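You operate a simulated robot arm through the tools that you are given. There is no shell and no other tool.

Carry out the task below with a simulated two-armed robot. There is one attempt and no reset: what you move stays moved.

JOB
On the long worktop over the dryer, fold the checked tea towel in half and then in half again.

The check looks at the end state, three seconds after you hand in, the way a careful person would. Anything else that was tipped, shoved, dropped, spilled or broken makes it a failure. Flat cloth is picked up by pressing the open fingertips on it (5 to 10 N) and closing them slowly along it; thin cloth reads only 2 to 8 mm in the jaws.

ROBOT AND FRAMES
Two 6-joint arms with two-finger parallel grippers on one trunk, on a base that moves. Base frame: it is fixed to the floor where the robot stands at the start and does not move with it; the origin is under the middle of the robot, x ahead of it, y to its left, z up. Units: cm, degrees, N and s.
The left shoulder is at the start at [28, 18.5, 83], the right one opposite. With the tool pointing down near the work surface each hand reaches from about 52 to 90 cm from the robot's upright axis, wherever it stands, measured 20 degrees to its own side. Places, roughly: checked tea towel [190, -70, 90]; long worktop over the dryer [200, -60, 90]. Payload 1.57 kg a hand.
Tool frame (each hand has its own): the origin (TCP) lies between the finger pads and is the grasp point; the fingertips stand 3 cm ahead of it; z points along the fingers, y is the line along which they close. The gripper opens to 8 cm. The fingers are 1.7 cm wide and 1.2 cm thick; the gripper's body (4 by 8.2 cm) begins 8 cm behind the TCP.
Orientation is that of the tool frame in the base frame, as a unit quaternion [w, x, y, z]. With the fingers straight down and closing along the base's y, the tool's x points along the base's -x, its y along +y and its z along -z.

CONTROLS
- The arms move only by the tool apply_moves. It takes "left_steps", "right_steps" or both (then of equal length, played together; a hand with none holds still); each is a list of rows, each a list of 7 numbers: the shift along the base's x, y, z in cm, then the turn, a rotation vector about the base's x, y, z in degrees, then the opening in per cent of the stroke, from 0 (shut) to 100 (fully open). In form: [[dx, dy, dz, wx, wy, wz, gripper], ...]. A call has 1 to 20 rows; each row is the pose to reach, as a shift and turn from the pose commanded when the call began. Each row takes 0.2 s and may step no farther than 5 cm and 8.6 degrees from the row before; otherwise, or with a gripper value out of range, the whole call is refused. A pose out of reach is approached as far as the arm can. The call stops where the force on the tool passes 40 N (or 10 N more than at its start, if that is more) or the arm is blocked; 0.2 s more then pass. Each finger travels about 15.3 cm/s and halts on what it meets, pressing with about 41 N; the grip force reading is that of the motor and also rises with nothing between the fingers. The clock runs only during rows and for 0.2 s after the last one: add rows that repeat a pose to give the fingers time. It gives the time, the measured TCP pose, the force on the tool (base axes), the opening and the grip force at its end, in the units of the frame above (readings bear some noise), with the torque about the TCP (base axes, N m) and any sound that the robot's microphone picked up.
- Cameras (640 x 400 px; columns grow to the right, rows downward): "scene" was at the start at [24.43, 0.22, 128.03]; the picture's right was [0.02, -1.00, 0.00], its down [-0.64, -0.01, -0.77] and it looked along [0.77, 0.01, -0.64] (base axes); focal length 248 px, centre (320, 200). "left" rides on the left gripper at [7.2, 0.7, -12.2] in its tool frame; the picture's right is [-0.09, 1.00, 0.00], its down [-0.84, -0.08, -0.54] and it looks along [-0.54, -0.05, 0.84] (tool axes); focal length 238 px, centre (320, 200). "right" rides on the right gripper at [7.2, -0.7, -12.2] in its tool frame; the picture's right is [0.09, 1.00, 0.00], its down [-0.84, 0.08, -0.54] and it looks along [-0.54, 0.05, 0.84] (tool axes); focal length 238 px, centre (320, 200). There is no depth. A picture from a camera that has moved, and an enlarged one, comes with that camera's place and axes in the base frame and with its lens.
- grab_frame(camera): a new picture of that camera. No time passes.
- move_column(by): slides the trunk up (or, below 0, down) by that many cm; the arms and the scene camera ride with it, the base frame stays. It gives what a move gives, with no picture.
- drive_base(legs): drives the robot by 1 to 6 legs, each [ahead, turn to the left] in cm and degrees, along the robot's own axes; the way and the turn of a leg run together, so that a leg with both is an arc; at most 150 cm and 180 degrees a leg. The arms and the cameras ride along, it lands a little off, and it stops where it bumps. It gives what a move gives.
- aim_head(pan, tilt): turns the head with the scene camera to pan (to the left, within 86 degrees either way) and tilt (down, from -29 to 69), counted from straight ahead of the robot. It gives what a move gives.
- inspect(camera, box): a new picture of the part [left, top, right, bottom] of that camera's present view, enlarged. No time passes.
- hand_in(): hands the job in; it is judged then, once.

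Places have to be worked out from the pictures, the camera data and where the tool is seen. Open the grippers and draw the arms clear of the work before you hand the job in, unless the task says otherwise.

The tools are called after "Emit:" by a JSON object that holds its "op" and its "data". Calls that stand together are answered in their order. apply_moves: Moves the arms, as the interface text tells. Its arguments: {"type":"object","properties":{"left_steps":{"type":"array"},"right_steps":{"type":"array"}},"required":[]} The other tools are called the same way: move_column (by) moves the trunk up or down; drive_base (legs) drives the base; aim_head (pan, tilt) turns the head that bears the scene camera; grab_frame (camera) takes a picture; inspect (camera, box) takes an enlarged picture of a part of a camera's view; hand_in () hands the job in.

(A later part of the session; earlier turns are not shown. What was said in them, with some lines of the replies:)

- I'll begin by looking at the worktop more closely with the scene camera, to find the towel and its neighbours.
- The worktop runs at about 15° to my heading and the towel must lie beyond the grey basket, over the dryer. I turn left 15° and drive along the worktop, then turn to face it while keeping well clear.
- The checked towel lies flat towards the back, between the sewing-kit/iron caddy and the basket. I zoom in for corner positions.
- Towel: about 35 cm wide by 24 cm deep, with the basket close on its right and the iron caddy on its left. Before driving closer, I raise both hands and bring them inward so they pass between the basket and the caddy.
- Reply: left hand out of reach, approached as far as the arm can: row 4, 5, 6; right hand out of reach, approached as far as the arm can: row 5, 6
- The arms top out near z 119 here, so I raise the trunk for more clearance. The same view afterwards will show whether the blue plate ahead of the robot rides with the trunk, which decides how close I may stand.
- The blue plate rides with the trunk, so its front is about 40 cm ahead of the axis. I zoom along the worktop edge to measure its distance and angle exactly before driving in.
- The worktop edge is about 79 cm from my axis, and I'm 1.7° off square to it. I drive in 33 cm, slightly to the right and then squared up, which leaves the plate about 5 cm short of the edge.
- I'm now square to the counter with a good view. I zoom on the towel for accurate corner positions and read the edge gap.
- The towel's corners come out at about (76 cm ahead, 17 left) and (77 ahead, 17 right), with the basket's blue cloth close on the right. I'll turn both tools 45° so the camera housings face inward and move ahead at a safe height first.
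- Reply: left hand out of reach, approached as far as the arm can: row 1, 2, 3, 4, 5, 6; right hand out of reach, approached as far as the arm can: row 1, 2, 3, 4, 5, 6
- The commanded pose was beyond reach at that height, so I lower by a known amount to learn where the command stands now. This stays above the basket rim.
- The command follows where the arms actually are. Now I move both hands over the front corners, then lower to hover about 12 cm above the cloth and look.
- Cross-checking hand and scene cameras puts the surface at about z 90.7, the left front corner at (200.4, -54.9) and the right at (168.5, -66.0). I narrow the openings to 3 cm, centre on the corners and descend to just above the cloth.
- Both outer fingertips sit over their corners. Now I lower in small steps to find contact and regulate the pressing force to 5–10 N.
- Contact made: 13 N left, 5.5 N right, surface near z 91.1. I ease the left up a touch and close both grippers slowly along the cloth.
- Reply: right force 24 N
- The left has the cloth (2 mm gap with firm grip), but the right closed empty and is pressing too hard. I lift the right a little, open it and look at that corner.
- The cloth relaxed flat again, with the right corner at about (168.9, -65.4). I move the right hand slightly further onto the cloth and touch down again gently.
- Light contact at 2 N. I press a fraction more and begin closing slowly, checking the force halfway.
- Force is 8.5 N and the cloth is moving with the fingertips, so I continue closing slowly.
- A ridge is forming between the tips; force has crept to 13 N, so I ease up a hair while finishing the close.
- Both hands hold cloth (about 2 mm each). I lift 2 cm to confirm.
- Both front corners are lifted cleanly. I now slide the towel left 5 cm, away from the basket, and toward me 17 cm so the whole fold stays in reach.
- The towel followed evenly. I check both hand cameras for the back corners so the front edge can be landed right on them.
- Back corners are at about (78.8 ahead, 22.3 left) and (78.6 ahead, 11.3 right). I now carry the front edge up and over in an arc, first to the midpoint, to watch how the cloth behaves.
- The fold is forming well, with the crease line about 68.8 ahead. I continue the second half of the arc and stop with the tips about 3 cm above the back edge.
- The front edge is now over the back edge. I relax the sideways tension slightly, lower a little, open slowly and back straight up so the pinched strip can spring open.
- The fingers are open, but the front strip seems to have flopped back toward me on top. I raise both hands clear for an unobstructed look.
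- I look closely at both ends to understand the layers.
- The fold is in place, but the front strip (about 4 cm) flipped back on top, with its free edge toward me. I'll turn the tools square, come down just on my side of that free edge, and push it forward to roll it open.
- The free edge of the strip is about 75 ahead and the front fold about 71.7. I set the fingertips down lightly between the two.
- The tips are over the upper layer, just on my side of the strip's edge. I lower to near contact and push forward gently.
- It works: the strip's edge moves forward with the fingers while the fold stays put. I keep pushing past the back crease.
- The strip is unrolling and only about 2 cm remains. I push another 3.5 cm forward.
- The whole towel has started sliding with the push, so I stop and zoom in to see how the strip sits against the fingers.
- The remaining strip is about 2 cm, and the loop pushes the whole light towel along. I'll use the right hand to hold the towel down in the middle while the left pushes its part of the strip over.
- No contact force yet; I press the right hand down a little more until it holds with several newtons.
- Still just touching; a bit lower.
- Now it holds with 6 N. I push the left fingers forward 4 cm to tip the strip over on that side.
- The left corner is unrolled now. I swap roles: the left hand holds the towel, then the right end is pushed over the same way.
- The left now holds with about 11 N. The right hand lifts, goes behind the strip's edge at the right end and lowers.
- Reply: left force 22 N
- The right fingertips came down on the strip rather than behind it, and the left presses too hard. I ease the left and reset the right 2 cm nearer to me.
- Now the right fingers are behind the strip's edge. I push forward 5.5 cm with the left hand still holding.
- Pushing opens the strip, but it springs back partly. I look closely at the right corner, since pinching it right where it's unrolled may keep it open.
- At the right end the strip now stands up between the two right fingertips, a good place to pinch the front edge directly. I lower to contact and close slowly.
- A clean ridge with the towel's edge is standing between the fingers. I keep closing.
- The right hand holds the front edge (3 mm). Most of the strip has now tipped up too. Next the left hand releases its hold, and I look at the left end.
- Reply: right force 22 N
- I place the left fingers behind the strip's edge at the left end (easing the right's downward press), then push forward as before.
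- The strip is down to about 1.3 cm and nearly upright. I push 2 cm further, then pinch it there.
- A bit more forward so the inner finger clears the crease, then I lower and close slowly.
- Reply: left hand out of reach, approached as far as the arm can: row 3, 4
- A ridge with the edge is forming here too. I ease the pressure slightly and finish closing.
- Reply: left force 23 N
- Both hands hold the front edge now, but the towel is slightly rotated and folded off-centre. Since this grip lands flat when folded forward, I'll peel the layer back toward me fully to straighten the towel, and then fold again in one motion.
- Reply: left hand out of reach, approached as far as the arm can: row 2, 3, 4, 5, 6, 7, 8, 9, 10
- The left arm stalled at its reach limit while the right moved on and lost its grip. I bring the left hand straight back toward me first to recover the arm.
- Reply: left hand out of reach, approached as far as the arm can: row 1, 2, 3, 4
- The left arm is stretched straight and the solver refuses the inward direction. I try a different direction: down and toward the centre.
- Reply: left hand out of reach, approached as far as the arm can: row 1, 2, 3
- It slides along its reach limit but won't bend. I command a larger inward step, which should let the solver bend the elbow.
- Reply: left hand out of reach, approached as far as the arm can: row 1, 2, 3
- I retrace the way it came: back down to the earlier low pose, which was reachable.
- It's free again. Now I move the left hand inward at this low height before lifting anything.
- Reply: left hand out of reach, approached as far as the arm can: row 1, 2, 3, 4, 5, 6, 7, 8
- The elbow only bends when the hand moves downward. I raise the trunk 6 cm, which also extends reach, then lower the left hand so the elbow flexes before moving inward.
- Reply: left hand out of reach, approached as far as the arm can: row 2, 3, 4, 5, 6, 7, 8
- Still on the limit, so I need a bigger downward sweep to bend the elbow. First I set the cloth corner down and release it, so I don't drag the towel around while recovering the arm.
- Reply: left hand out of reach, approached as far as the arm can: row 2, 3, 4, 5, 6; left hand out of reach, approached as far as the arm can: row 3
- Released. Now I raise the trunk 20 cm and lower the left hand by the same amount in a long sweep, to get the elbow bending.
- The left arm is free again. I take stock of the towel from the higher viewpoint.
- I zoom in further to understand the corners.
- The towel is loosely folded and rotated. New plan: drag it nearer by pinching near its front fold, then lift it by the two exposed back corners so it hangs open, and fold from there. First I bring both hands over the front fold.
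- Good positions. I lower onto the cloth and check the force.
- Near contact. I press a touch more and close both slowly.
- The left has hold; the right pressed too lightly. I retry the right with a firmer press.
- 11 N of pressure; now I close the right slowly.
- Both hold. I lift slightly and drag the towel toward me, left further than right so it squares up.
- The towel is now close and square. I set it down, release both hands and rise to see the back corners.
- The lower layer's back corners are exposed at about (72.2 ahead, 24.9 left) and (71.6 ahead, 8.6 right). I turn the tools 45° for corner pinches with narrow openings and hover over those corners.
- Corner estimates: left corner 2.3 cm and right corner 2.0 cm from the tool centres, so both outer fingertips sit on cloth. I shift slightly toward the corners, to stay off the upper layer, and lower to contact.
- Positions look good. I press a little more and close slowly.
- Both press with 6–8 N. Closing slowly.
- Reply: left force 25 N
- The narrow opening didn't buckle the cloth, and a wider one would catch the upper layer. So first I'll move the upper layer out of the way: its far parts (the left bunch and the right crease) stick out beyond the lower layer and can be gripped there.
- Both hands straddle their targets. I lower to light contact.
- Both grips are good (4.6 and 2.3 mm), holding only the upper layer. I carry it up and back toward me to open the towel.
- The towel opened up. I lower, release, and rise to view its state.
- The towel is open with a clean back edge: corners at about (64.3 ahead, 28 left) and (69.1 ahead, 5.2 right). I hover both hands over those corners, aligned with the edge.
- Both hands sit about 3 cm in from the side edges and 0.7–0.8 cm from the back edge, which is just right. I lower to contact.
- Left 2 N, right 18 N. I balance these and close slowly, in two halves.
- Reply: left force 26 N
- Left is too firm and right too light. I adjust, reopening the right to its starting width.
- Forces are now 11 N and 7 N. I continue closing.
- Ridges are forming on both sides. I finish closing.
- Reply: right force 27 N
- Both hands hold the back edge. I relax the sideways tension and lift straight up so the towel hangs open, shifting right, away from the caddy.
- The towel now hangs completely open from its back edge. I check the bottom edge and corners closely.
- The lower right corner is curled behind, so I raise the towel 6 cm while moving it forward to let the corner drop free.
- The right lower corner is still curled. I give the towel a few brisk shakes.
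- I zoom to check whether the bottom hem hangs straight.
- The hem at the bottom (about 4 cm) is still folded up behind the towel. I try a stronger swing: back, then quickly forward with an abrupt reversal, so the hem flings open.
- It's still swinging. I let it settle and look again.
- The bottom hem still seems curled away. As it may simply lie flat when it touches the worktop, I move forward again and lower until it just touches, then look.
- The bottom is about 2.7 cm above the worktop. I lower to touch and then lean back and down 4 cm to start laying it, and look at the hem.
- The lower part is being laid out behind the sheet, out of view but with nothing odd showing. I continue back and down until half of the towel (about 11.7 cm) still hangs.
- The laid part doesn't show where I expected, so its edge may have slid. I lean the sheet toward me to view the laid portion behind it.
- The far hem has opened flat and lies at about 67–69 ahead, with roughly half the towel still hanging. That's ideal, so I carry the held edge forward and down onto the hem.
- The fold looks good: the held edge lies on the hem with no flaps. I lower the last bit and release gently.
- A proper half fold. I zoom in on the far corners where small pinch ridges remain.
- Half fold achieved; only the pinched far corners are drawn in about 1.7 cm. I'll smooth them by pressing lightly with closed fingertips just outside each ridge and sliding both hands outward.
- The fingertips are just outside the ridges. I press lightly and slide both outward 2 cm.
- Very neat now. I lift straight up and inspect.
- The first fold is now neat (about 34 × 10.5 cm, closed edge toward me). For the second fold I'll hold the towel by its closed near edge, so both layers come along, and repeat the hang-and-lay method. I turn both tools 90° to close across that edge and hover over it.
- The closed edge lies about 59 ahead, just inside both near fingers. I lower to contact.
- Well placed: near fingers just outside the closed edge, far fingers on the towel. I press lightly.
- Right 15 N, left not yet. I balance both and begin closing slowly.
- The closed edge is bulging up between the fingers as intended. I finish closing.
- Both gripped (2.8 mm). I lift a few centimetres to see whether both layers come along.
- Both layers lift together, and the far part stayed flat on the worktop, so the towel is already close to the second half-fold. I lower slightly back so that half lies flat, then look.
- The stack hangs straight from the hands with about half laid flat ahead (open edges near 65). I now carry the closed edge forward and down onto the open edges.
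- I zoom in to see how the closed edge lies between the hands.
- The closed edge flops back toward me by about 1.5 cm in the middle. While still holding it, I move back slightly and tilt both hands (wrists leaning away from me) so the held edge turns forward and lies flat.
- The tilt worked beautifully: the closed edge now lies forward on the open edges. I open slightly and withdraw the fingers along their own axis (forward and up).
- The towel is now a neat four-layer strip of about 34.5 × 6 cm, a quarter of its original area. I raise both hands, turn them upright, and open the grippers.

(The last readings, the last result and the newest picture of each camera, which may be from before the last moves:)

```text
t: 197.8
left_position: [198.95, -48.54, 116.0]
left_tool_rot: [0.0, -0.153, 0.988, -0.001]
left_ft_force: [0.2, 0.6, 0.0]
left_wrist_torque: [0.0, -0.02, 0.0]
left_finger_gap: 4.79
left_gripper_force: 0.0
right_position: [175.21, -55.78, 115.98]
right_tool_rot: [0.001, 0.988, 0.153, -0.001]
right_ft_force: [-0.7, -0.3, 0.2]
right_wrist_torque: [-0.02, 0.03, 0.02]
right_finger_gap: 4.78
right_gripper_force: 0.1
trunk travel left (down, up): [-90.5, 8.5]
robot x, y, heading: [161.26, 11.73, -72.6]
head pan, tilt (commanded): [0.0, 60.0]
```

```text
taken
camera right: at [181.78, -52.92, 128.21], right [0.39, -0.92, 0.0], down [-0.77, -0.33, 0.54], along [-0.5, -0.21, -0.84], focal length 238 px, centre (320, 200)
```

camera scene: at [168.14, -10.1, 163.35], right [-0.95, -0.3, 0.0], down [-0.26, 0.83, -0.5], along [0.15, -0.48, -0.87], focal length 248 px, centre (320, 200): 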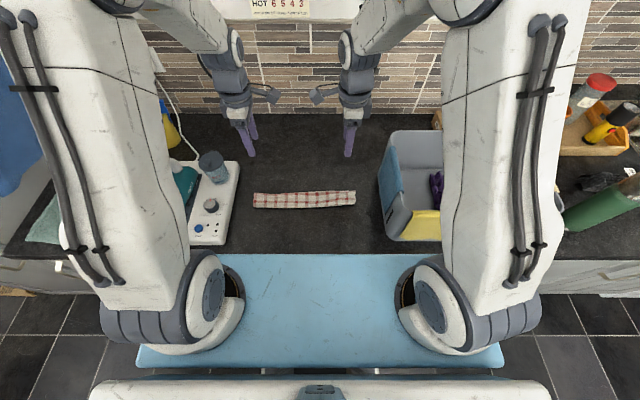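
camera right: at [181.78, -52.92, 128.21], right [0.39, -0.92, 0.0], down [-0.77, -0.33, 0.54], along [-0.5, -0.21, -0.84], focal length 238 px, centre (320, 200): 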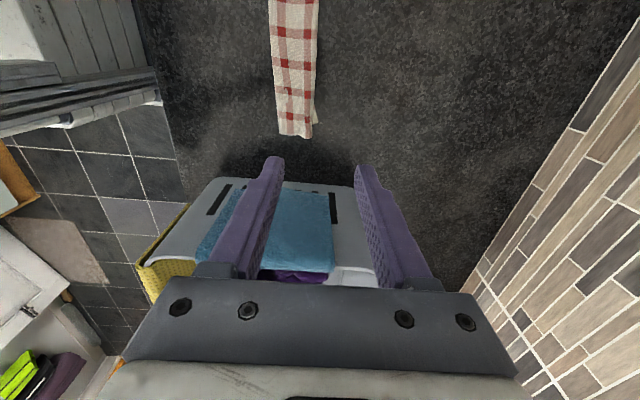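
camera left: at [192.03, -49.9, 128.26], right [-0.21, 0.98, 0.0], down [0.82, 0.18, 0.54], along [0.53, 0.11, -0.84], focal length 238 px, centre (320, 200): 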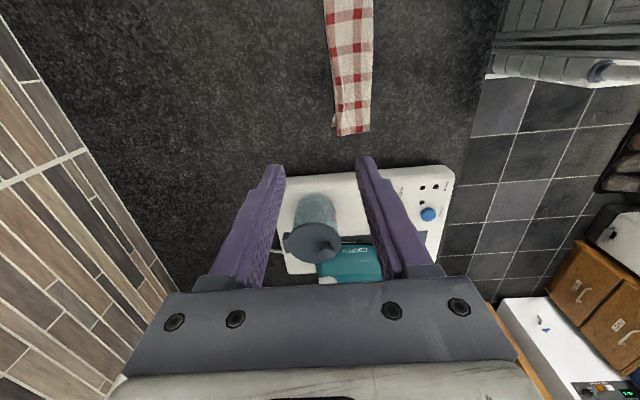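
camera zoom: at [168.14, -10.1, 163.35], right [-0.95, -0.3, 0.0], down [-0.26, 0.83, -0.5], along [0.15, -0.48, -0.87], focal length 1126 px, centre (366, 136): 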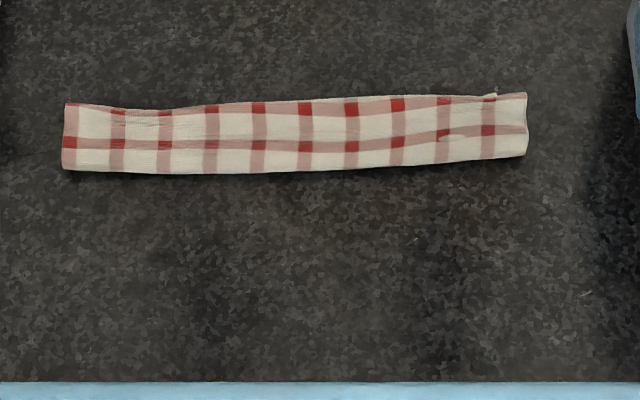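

Everything else looks undisturbed. I draw both hands up and back toward the robot, then back the base straight away the way it came.

Emit:
{"op": "apply_moves", "data": {"left_steps": [[-0.6, 1.9, 2, 0, 0, 0, 60], [-1.2, 3.8, 4, 0, 0, 0, 60], [-1.8, 5.7, 5, 0, 0, 0, 60], [-2.4, 7.6, 5, 0, 0, 0, 60], [-3.0, 9.5, 5, 0, 0, 0, 60]], "right_steps": [[-0.6, 1.9, 2, 0, 0, 0, 60], [-1.2, 3.8, 4, 0, 0, 0, 60], [-1.8, 5.7, 5, 0, 0, 0, 60], [-2.4, 7.6, 5, 0, 0, 0, 60], [-3.0, 9.5, 5, 0, 0, 0, 60]]}}

Emit:
{"op": "drive_base", "data": {"legs": [[-28, 0]]}}

Emit:
{"op": "aim_head", "data": {"pan": 0, "tilt": 42}}

Emit:
{"op": "grab_frame", "data": {"camera": "scene"}}

Emit:
{"op": "inspect", "data": {"camera": "scene", "box": [220, 120, 420, 245]}}

```text
t: 199.0
left_position: [195.89, -38.88, 120.9]
left_tool_rot: [0.0, -0.153, 0.988, -0.001]
left_ft_force: [0.2, 0.2, -1.0]
left_wrist_torque: [0.02, 0.02, -0.01]
left_finger_gap: 4.79
left_gripper_force: 0.1
right_position: [172.2, -46.23, 120.85]
right_tool_rot: [0.001, 0.988, 0.153, -0.002]
right_ft_force: [-0.4, 0.2, -0.2]
right_wrist_torque: [-0.01, -0.01, 0.02]
right_finger_gap: 4.79
right_gripper_force: 0.0
trunk travel left (down, up): [-90.5, 8.5]
robot x, y, heading: [161.35, 11.04, -72.6]
head pan, tilt (commanded): [0.0, 60.0]
```

```text
t: 201.0
left_position: [187.5, -11.92, 120.97]
left_tool_rot: [0.0, -0.155, 0.988, 0.0]
left_ft_force: [0.7, 0.6, 0.2]
left_wrist_torque: [-0.03, -0.02, 0.0]
left_finger_gap: 4.81
left_gripper_force: 0.1
right_position: [163.87, -19.35, 120.82]
right_tool_rot: [0.0, 0.988, 0.156, -0.001]
right_ft_force: [-0.8, 0.5, 0.0]
right_wrist_torque: [0.03, -0.02, 0.01]
right_finger_gap: 4.81
right_gripper_force: 0.0
trunk travel left (down, up): [-90.5, 8.5]
robot x, y, heading: [152.34, 38.62, -71.9]
head pan, tilt (commanded): [0.0, 60.0]
```

```text
t: 201.8
left_position: [187.56, -11.71, 120.81]
left_tool_rot: [0.0, -0.155, 0.988, 0.001]
left_ft_force: [0.7, 0.8, 0.3]
left_wrist_torque: [0.0, 0.02, 0.01]
left_finger_gap: 4.83
left_gripper_force: 0.1
right_position: [163.92, -19.25, 120.8]
right_tool_rot: [0.0, 0.988, 0.157, 0.0]
right_ft_force: [0.8, -0.3, 1.1]
right_wrist_torque: [-0.01, 0.03, 0.0]
right_finger_gap: 4.8
right_gripper_force: 0.0
trunk travel left (down, up): [-90.5, 8.5]
robot x, y, heading: [152.41, 38.45, -72.0]
head pan, tilt (commanded): [0.0, 42.0]
```

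```text
taken
camera scene: at [160.14, 15.23, 165.73], right [-0.95, -0.31, 0.0], down [-0.21, 0.64, -0.74], along [0.23, -0.71, -0.67], focal length 248 px, centre (320, 200)
```

scene: 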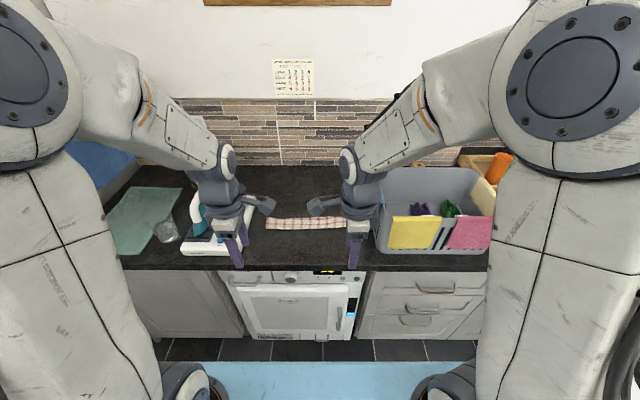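

```text
3.20 times, centred on (320, 182) of scene
camera zoom: at [160.14, 15.23, 165.73], right [-0.95, -0.31, 0.0], down [-0.21, 0.64, -0.74], along [0.23, -0.71, -0.67], focal length 793 px, centre (320, 256)
```

zoom: 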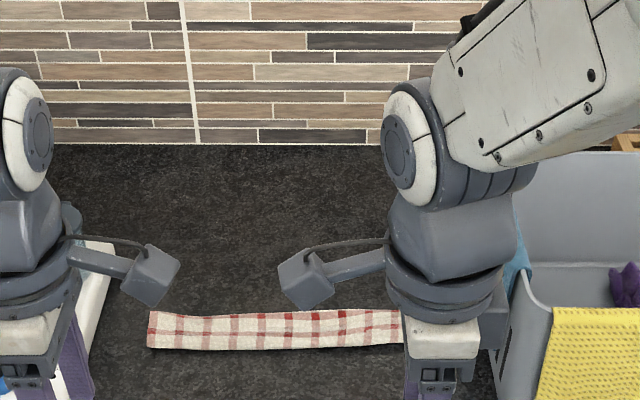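

The towel lies neatly folded twice on the worktop over the dryer. Iron, caddy, jug, basket and cloths are where they were, the grippers are open and the arms are clear. I hand the job in.

Emit:
{"op": "hand_in", "data": {}}

```text
The job is handed in.
```

I folded the checked tea towel in half and then in half again, and handed the job in. It lies on the long worktop over the dryer as a neat four-layer strip about 34.5 × 6 cm, a quarter of its original area.

- **Shape:** both folds run the same way, so the result is a long strip rather than a compact rectangle. The task didn't specify a direction. At the right end, a small bit of the inner edge shows by about half a centimetre.
- **Position:** I slid the towel toward the front of the worktop so the arms could reach it, so it is not exactly where it started.
- **Surroundings:** the iron and its caddy, the jug, and the basket with its cloths looked undisturbed in the last picture.
- **Robot:** the grippers are open, the arms are drawn up and back, and the base is about 28 cm away from the counter.

The first try at the first fold went wrong, so I reopened the towel and folded it again.
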